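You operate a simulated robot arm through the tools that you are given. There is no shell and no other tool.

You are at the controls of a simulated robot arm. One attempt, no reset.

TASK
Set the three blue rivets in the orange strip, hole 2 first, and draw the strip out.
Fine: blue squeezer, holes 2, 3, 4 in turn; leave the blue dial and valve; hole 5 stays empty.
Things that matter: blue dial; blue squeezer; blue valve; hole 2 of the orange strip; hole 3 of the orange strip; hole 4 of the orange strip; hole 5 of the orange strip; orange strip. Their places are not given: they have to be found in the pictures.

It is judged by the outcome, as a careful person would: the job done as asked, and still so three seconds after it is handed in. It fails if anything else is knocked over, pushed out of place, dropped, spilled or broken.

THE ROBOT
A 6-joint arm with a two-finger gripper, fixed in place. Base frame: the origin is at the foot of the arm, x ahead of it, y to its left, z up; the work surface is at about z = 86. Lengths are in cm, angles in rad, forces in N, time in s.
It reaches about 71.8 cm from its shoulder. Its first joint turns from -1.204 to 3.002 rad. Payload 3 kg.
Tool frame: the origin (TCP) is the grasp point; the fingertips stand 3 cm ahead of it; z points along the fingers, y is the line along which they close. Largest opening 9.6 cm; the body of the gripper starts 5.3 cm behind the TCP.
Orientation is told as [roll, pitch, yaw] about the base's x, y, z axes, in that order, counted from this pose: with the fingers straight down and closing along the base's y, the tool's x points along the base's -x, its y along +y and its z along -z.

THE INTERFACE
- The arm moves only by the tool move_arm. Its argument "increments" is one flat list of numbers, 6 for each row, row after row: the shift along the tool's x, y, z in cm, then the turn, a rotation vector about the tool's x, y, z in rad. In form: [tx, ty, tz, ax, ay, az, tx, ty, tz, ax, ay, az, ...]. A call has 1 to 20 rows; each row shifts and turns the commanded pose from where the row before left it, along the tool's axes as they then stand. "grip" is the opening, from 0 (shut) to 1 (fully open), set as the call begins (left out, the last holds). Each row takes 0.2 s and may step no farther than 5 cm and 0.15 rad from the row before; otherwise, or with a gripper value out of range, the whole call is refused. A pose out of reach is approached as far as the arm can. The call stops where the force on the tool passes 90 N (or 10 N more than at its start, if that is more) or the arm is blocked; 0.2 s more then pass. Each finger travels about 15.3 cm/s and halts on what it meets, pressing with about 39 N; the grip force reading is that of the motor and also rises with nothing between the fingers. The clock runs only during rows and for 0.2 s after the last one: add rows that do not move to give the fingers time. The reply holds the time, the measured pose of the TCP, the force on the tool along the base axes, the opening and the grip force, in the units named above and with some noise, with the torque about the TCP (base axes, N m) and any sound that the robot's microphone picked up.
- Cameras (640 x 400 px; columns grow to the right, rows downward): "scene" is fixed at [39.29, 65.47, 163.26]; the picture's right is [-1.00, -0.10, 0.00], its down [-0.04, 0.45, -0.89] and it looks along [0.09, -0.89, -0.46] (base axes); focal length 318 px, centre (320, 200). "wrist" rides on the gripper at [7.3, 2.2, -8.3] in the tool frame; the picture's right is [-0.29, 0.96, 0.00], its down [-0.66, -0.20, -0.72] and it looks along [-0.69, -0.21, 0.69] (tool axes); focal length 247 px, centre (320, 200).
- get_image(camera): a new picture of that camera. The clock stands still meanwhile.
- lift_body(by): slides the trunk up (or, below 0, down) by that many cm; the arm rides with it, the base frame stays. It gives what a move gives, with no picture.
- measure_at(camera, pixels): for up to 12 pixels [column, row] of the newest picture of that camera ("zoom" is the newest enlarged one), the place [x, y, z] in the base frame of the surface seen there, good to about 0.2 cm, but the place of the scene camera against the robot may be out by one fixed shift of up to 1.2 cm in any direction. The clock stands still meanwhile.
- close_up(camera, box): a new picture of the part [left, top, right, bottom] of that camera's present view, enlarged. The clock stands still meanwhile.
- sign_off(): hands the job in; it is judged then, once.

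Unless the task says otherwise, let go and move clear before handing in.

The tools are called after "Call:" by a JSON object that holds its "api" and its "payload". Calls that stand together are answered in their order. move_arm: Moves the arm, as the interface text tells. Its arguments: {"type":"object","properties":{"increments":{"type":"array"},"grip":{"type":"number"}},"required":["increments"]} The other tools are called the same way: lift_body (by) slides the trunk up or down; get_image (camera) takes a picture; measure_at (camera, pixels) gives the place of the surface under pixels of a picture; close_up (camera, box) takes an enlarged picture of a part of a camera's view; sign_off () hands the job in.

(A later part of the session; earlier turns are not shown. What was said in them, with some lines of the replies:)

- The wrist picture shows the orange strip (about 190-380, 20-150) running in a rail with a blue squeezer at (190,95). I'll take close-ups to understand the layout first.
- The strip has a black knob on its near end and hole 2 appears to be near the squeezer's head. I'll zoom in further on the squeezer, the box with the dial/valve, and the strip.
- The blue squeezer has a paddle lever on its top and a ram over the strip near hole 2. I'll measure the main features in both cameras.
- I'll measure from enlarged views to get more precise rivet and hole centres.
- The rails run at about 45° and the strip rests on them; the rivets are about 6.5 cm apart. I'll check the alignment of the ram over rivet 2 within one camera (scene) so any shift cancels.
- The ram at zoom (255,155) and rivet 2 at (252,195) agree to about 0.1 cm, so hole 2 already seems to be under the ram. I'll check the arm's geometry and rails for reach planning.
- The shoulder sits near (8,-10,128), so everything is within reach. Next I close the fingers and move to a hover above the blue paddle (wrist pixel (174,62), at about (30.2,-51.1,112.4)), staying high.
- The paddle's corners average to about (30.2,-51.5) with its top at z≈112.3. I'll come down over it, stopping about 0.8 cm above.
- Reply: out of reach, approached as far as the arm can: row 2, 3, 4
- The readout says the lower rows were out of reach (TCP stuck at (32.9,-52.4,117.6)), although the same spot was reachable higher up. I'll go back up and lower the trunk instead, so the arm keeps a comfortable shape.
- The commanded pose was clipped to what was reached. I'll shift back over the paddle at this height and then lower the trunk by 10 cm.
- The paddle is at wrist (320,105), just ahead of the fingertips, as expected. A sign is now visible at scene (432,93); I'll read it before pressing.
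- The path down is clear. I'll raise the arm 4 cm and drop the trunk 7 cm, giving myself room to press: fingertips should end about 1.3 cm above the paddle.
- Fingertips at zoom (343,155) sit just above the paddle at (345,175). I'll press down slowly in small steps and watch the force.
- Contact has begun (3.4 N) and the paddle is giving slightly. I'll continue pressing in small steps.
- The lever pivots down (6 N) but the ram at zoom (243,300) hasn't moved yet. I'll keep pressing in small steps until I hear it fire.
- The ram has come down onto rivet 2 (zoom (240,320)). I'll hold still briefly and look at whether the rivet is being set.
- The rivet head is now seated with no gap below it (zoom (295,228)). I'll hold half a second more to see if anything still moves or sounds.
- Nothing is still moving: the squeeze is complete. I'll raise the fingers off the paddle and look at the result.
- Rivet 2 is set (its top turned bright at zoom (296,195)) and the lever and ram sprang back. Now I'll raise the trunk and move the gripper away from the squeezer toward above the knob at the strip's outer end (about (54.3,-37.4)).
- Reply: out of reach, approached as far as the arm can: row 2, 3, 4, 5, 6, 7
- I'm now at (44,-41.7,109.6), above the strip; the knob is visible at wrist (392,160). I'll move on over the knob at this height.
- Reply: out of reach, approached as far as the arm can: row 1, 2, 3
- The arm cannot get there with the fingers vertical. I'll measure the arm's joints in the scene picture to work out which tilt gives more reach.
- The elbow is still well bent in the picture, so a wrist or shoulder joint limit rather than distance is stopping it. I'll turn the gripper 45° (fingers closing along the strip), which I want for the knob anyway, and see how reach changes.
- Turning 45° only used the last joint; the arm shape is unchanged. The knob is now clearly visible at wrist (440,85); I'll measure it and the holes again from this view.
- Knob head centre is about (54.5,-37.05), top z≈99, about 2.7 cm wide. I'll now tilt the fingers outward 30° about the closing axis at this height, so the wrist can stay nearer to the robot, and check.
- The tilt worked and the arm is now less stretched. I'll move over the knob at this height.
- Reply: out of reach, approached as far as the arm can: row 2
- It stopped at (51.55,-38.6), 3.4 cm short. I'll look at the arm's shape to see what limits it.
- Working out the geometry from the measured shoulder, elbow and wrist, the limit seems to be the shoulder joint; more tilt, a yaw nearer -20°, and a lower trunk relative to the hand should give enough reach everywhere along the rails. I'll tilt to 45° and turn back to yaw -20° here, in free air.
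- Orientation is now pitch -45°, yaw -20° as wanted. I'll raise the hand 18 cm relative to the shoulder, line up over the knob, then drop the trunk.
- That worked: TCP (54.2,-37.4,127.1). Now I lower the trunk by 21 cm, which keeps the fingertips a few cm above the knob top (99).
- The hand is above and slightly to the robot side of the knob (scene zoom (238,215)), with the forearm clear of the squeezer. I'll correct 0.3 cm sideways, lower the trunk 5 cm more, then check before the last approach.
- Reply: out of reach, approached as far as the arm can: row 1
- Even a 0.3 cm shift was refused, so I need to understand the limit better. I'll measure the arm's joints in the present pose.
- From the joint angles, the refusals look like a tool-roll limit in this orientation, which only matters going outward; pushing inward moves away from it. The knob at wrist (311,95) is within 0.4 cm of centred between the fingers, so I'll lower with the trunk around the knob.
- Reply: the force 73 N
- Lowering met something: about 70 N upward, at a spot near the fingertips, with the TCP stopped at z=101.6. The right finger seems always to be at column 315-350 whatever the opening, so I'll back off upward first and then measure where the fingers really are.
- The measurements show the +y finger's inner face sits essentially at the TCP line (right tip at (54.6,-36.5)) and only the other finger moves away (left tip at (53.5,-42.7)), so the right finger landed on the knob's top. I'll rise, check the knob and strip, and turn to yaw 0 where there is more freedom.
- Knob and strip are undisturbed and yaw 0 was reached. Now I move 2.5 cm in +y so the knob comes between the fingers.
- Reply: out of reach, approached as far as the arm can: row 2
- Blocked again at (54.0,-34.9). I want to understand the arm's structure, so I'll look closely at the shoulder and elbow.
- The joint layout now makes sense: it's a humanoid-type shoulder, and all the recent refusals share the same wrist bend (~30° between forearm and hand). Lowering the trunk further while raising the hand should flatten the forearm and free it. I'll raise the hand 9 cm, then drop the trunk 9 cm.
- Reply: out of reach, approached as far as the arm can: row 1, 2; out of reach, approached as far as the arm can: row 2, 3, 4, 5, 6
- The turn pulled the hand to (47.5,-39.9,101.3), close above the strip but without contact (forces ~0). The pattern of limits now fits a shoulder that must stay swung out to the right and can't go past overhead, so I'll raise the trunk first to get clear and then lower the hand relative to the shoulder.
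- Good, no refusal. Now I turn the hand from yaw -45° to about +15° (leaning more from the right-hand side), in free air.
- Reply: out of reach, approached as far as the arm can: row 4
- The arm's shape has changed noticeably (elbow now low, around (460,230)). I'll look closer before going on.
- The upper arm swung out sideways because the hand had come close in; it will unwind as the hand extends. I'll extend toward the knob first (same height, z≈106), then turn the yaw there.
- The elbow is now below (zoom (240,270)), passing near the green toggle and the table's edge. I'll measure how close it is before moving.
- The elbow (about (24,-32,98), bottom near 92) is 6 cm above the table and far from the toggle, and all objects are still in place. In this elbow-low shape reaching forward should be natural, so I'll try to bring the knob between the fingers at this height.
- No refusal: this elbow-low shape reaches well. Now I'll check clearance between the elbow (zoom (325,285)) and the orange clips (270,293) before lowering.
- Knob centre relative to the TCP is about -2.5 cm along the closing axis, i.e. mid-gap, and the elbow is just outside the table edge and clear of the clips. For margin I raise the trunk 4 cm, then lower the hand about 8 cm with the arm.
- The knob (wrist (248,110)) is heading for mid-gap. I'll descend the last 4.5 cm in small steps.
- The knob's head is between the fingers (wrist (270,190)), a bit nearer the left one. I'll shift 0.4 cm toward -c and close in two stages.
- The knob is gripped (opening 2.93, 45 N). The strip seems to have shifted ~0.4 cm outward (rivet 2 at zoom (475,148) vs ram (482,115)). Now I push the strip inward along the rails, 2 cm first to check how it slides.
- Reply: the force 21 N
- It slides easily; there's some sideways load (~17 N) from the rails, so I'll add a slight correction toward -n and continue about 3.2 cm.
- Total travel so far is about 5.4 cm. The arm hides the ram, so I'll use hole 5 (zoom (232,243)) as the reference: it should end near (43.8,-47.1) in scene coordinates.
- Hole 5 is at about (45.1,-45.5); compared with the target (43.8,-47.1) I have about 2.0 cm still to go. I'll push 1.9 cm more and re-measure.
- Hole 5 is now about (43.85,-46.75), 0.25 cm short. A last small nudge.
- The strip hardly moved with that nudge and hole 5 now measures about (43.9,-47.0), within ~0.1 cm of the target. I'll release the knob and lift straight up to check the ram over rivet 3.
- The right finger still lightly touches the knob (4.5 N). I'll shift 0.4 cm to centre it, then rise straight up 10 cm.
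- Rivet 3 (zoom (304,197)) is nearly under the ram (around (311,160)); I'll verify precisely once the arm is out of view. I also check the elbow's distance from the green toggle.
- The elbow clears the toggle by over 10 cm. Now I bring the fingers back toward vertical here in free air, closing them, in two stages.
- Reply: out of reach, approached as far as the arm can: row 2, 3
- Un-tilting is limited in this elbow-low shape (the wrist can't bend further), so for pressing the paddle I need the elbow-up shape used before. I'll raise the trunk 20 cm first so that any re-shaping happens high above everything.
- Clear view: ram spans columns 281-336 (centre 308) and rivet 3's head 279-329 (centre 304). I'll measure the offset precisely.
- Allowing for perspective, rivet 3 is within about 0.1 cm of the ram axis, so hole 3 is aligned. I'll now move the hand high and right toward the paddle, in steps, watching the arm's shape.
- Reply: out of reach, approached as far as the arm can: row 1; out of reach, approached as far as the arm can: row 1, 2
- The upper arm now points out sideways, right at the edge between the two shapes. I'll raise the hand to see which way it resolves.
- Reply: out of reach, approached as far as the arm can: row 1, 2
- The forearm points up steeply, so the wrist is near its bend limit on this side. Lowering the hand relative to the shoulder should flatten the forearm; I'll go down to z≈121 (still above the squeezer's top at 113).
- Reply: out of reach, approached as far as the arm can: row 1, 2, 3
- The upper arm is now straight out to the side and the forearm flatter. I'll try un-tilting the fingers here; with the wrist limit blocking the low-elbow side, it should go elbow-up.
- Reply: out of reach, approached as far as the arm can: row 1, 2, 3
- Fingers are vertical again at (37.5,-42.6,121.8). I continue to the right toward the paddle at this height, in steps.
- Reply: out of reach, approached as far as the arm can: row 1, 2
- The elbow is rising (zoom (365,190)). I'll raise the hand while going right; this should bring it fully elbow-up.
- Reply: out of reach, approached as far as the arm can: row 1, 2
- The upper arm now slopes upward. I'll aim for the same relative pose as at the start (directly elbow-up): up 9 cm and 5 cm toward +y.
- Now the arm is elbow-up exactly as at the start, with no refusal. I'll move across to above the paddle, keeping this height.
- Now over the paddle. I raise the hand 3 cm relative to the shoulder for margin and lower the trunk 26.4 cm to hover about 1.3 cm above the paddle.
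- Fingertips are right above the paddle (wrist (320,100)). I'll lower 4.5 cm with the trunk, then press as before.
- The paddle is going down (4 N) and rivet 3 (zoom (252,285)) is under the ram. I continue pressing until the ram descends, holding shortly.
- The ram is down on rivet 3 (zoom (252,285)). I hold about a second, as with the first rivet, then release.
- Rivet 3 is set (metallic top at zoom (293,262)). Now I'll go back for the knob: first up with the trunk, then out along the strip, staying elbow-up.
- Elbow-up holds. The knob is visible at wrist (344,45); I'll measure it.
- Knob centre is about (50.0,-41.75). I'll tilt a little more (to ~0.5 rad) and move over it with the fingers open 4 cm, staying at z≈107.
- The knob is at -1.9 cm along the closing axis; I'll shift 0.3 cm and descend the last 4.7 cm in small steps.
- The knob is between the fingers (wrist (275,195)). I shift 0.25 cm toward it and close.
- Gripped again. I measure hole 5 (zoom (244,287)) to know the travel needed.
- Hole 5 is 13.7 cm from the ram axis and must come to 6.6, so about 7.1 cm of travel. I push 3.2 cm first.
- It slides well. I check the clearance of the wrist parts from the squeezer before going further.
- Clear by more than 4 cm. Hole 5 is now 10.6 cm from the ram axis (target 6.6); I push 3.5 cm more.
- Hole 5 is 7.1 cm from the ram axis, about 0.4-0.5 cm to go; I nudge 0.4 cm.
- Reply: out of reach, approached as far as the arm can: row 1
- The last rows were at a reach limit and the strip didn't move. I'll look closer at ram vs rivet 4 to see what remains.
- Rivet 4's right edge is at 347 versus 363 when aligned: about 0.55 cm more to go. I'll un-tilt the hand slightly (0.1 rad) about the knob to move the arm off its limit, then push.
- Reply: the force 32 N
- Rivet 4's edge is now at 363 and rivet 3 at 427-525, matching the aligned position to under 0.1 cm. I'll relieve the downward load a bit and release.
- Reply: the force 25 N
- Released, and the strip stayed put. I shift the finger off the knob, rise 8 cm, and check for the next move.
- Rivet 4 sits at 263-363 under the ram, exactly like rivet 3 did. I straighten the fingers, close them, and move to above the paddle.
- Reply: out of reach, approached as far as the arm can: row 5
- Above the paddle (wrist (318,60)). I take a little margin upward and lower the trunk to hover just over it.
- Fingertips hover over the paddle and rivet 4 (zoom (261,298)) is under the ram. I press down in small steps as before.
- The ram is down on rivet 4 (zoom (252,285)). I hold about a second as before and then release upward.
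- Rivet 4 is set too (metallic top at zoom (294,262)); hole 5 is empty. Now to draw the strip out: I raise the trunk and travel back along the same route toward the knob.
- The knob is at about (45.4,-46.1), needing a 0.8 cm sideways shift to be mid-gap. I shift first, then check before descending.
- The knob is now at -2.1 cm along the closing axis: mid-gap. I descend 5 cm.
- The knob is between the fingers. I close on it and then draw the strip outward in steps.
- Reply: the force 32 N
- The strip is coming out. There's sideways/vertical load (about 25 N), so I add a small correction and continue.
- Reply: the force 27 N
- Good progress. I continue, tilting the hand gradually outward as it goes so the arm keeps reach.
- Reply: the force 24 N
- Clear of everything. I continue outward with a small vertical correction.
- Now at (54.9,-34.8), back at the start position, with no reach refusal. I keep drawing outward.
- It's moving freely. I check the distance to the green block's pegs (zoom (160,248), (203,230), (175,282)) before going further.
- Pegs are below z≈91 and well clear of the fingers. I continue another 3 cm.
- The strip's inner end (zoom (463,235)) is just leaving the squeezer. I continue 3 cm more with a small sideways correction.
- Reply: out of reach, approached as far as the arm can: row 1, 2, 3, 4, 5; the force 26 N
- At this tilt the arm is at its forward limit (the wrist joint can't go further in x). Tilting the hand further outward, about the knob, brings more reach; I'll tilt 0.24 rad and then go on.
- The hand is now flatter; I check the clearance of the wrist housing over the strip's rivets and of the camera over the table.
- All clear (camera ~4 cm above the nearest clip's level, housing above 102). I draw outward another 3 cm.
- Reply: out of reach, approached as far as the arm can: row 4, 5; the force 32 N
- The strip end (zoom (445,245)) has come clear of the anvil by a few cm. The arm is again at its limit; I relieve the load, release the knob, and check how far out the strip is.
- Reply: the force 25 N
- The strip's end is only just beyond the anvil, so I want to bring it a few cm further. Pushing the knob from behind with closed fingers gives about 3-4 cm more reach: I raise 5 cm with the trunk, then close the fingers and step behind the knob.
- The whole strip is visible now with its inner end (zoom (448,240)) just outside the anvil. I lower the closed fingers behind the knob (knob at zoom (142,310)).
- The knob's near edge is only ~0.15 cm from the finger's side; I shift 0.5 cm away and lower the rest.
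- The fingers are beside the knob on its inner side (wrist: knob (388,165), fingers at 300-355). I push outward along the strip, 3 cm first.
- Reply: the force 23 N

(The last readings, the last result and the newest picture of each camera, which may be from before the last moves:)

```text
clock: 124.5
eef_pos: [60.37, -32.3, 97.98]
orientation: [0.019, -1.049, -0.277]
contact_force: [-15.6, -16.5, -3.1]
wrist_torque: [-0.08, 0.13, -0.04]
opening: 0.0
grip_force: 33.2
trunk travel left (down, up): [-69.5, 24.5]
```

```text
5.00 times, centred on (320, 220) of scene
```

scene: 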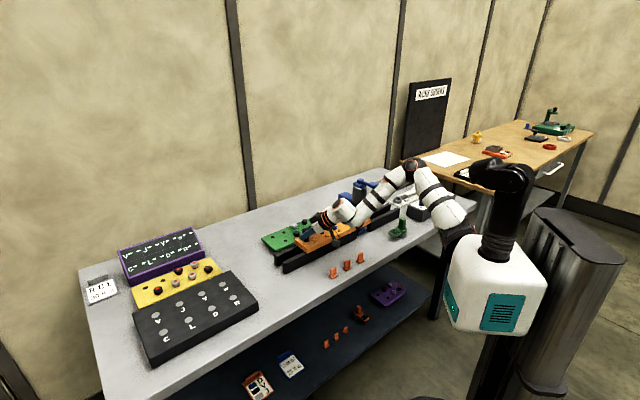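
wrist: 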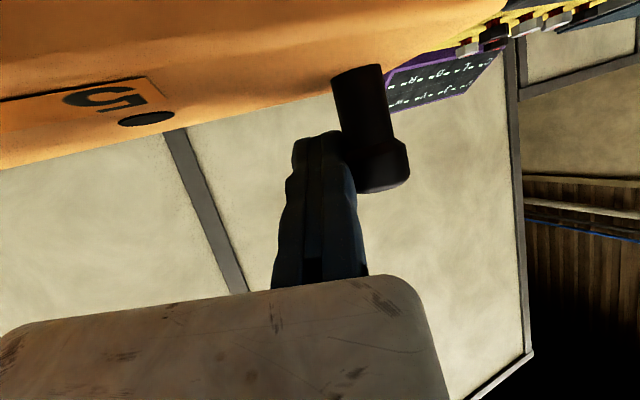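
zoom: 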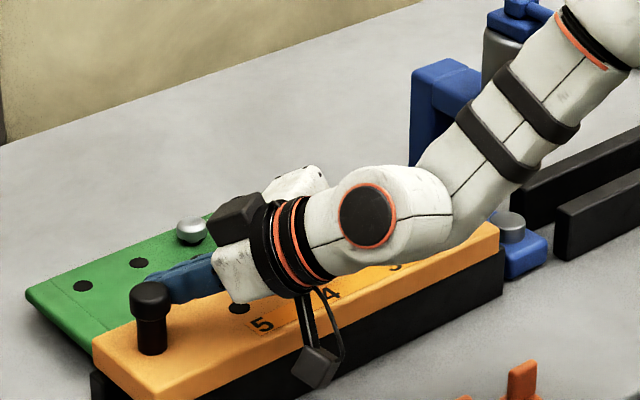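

The strip moves further (its end at zoom (500,235), the anvil's top now visible beside it), with about 22 N of push. I continue 2 cm.

Call:
{"api": "move_arm", "payload": {"increments": [-0.119, 0.439, 0.207, 0, 0, 0, -0.119, 0.439, 0.207, 0, 0, 0, -0.119, 0.439, 0.207, 0, 0, 0, -0.119, 0.439, 0.207, 0, 0, 0], "grip": 0}}

Call:
{"api": "get_image", "payload": {"camera": "wrist"}}

Call:
{"api": "close_up", "payload": {"camera": "scene", "box": [260, 180, 380, 260]}}

```text
clock: 125.5
eef_pos: [60.51, -32.3, 97.98]
orientation: [0.042, -1.053, -0.294]
contact_force: [-40.5, -43.1, -14.3]
wrist_torque: [-0.34, 0.28, -0.06]
opening: 0.0
grip_force: 32.5
out of reach, approached as far as the arm can: row 3, 4
trunk travel left (down, up): [-69.5, 24.5]
```

```text
taken
```

wrist: 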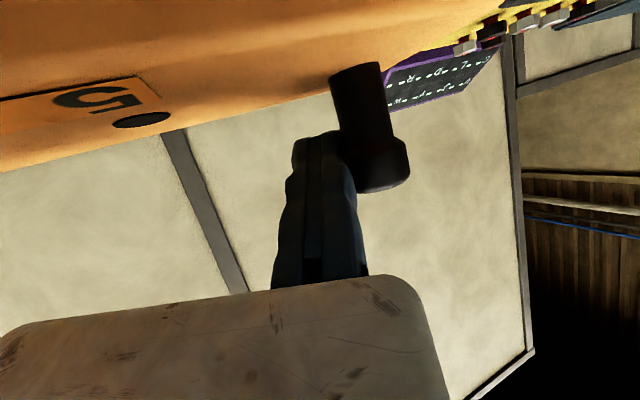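

```text
5.00 times, centred on (320, 220) of scene
```

zoom: 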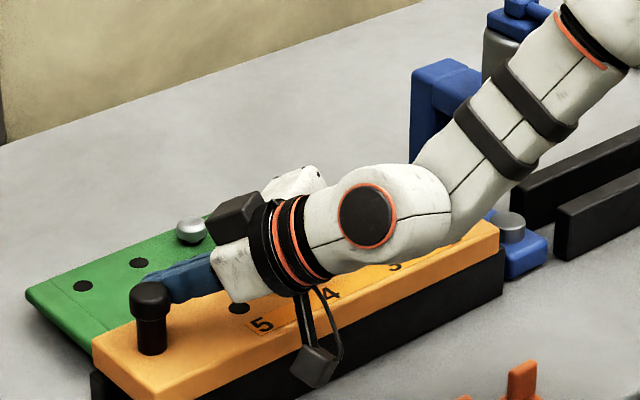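

The push rose to ~59 N with no further motion: the strip has reached its outer stop, so it's fully drawn out. I back off from the knob and then rise.

Call:
{"api": "move_arm", "payload": {"increments": [0.05, -0.3, -0.08, 0, 0, 0, 0.05, -0.4, -0.08, 0, 0, 0, 0, -0.4, 0, 0, 0, 0, 0, 0, 0, 0, 0, 0], "grip": 0}}

Call:
{"api": "get_image", "payload": {"camera": "wrist"}}

Call:
{"api": "close_up", "payload": {"camera": "scene", "box": [260, 180, 380, 260]}}

```text
clock: 126.5
eef_pos: [60.73, -32.29, 98.24]
orientation: [0.014, -1.052, -0.27]
contact_force: [-24.1, -18.0, -7.4]
wrist_torque: [-0.13, 0.05, 0.21]
opening: 0.0
grip_force: 33.0
trunk travel left (down, up): [-69.5, 24.5]
```

```text
taken
```

wrist: 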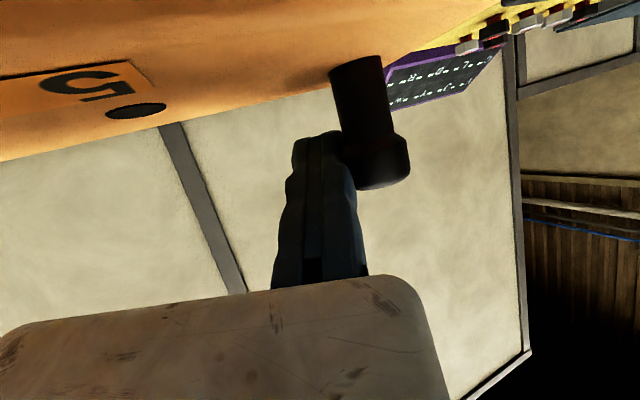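

```text
5.00 times, centred on (320, 220) of scene
```

zoom: 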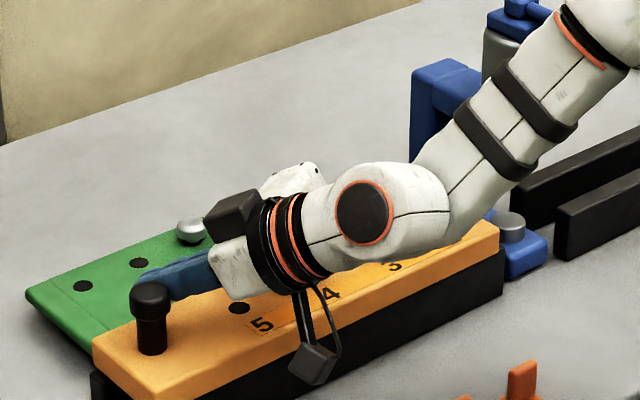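

Still about 30 N of contact; I back off a bit more until free.

Call:
{"api": "move_arm", "payload": {"increments": [0.05, -0.5, -0.08, 0, 0, 0, 0, -0.5, 0, 0, 0, 0, 0, 0, 0, 0, 0, 0], "grip": 0}}

```text
clock: 127.3
eef_pos: [60.59, -32.95, 98.17]
orientation: [0.003, -1.05, -0.262]
contact_force: [1.1, 1.2, -0.2]
wrist_torque: [-0.01, 0.01, 0.0]
opening: 0.01
grip_force: 33.4
trunk travel left (down, up): [-69.5, 24.5]
```

Free now (about 1 N). I raise the trunk 12 cm to lift straight up and away from the knob, then check the scene.

Call:
{"api": "lift_body", "payload": {"by": 12}}

Call:
{"api": "get_image", "payload": {"camera": "scene"}}

Call:
{"api": "close_up", "payload": {"camera": "scene", "box": [260, 170, 400, 280]}}

```text
clock: 128.8
eef_pos: [60.64, -32.93, 109.94]
orientation: [0.004, -1.049, -0.259]
contact_force: [-0.9, 0.8, -0.4]
wrist_torque: [-0.03, 0.01, -0.01]
opening: 0.0
grip_force: 33.2
trunk travel left (down, up): [-81.5, 12.5]
```

```text
taken
```

scene: 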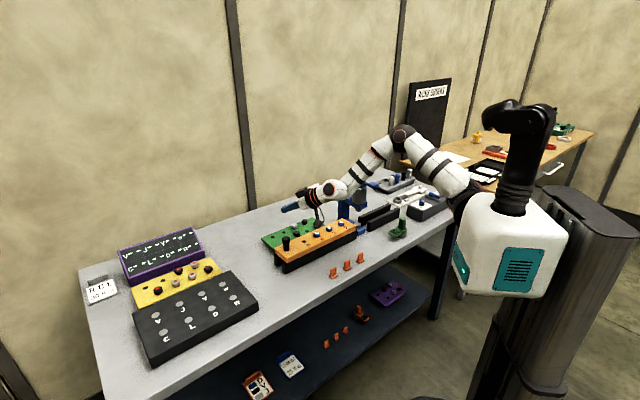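

```text
3.64 times, centred on (330, 225) of scene
```

zoom: 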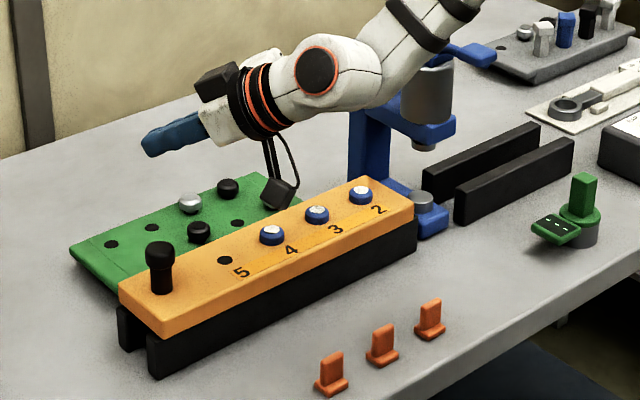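

The strip is fully out and clear of the squeezer (anvil exposed at zoom (425,205)), rivets 2-4 set and hole 5 empty. I raise further to be well clear and do a last check of everything.

Call:
{"api": "lift_body", "payload": {"by": 11}}

Call:
{"api": "get_image", "payload": {"camera": "scene"}}

Call:
{"api": "close_up", "payload": {"camera": "scene", "box": [250, 160, 460, 290]}}

Call:
{"api": "close_up", "payload": {"camera": "scene", "box": [310, 205, 370, 245]}}

Call:
{"api": "close_up", "payload": {"camera": "scene", "box": [370, 165, 460, 245]}}

```text
clock: 130.2
eef_pos: [60.73, -32.9, 121.07]
orientation: [0.004, -1.049, -0.262]
contact_force: [0.8, 0.5, 0.2]
wrist_torque: [-0.02, 0.0, 0.0]
opening: 0.01
grip_force: 33.3
trunk travel left (down, up): [-92.5, 1.5]
```

```text
taken
```

scene: 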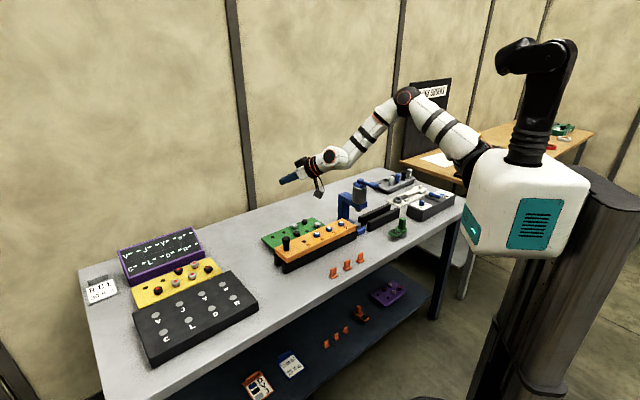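

```text
3.05 times, centred on (355, 225) of scene
```

zoom: 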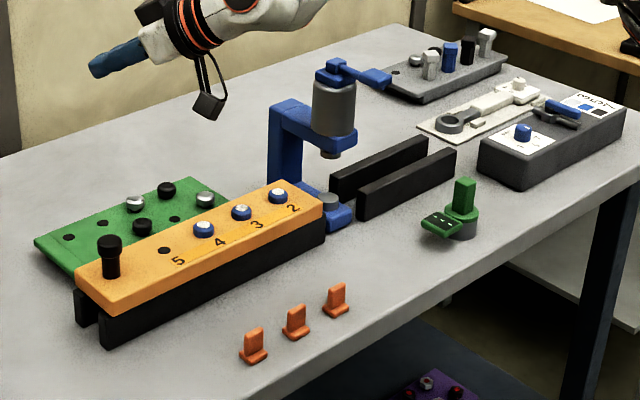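

```text
10.00 times, centred on (340, 225) of scene
```

zoom: 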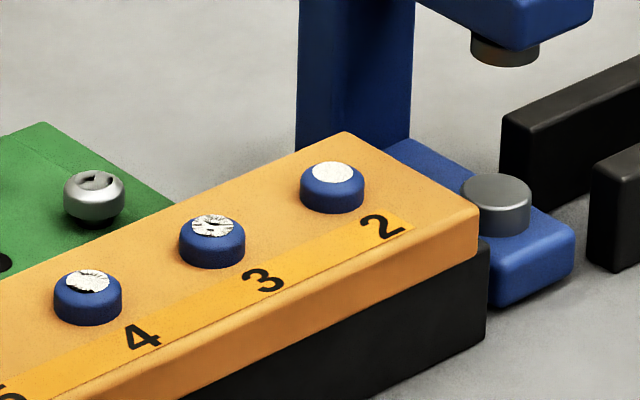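

```text
5.00 times, centred on (415, 205) of scene
```

zoom: 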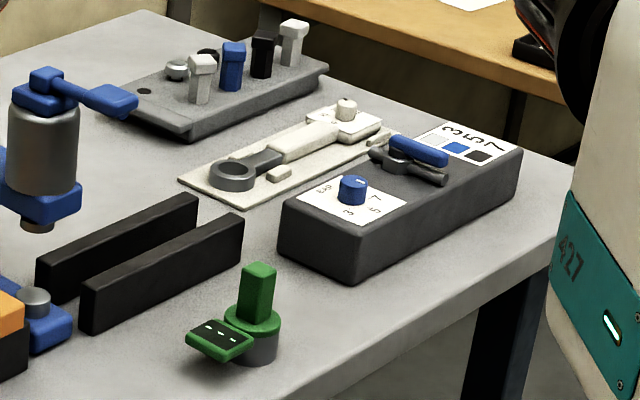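

The last pictures show rivets 2, 3 and 4 set with bright heads (zoom (332,172), (213,226), (87,281)) and hole 5 empty. The strip is drawn out past the bare anvil and the paddle is back up. The blue dial, blue valve, toggle, clips and green block look the same as at the start. The gripper is empty and well clear, so I hand in the job.

Call:
{"api": "sign_off", "payload": {}}

```text
The job is handed in.
```

I set the three blue rivets in the orange strip with the blue squeezer, in holes 2, 3 and 4 in that order. I then drew the strip out to its outer stop, and I've handed the job in.

- **Rivets:** each was squeezed once, and in the last pictures all three heads are seated and bright. Hole 5 is still empty.
- **Strip:** it is clear of the squeezer and resting on its rails, with the squeezer's lower die exposed.
- **Left alone:** I never touched the blue dial or valve. They and the other things on the table look the same as in the first pictures.
- **Bumps on the way:** while lining up the first grip, a finger came down on the strip's black knob with about 70 N. At the end I pushed the strip against its stop with about 60 N. Neither left a mark or shifted anything that I could see.

The gripper is empty and well above the bench.
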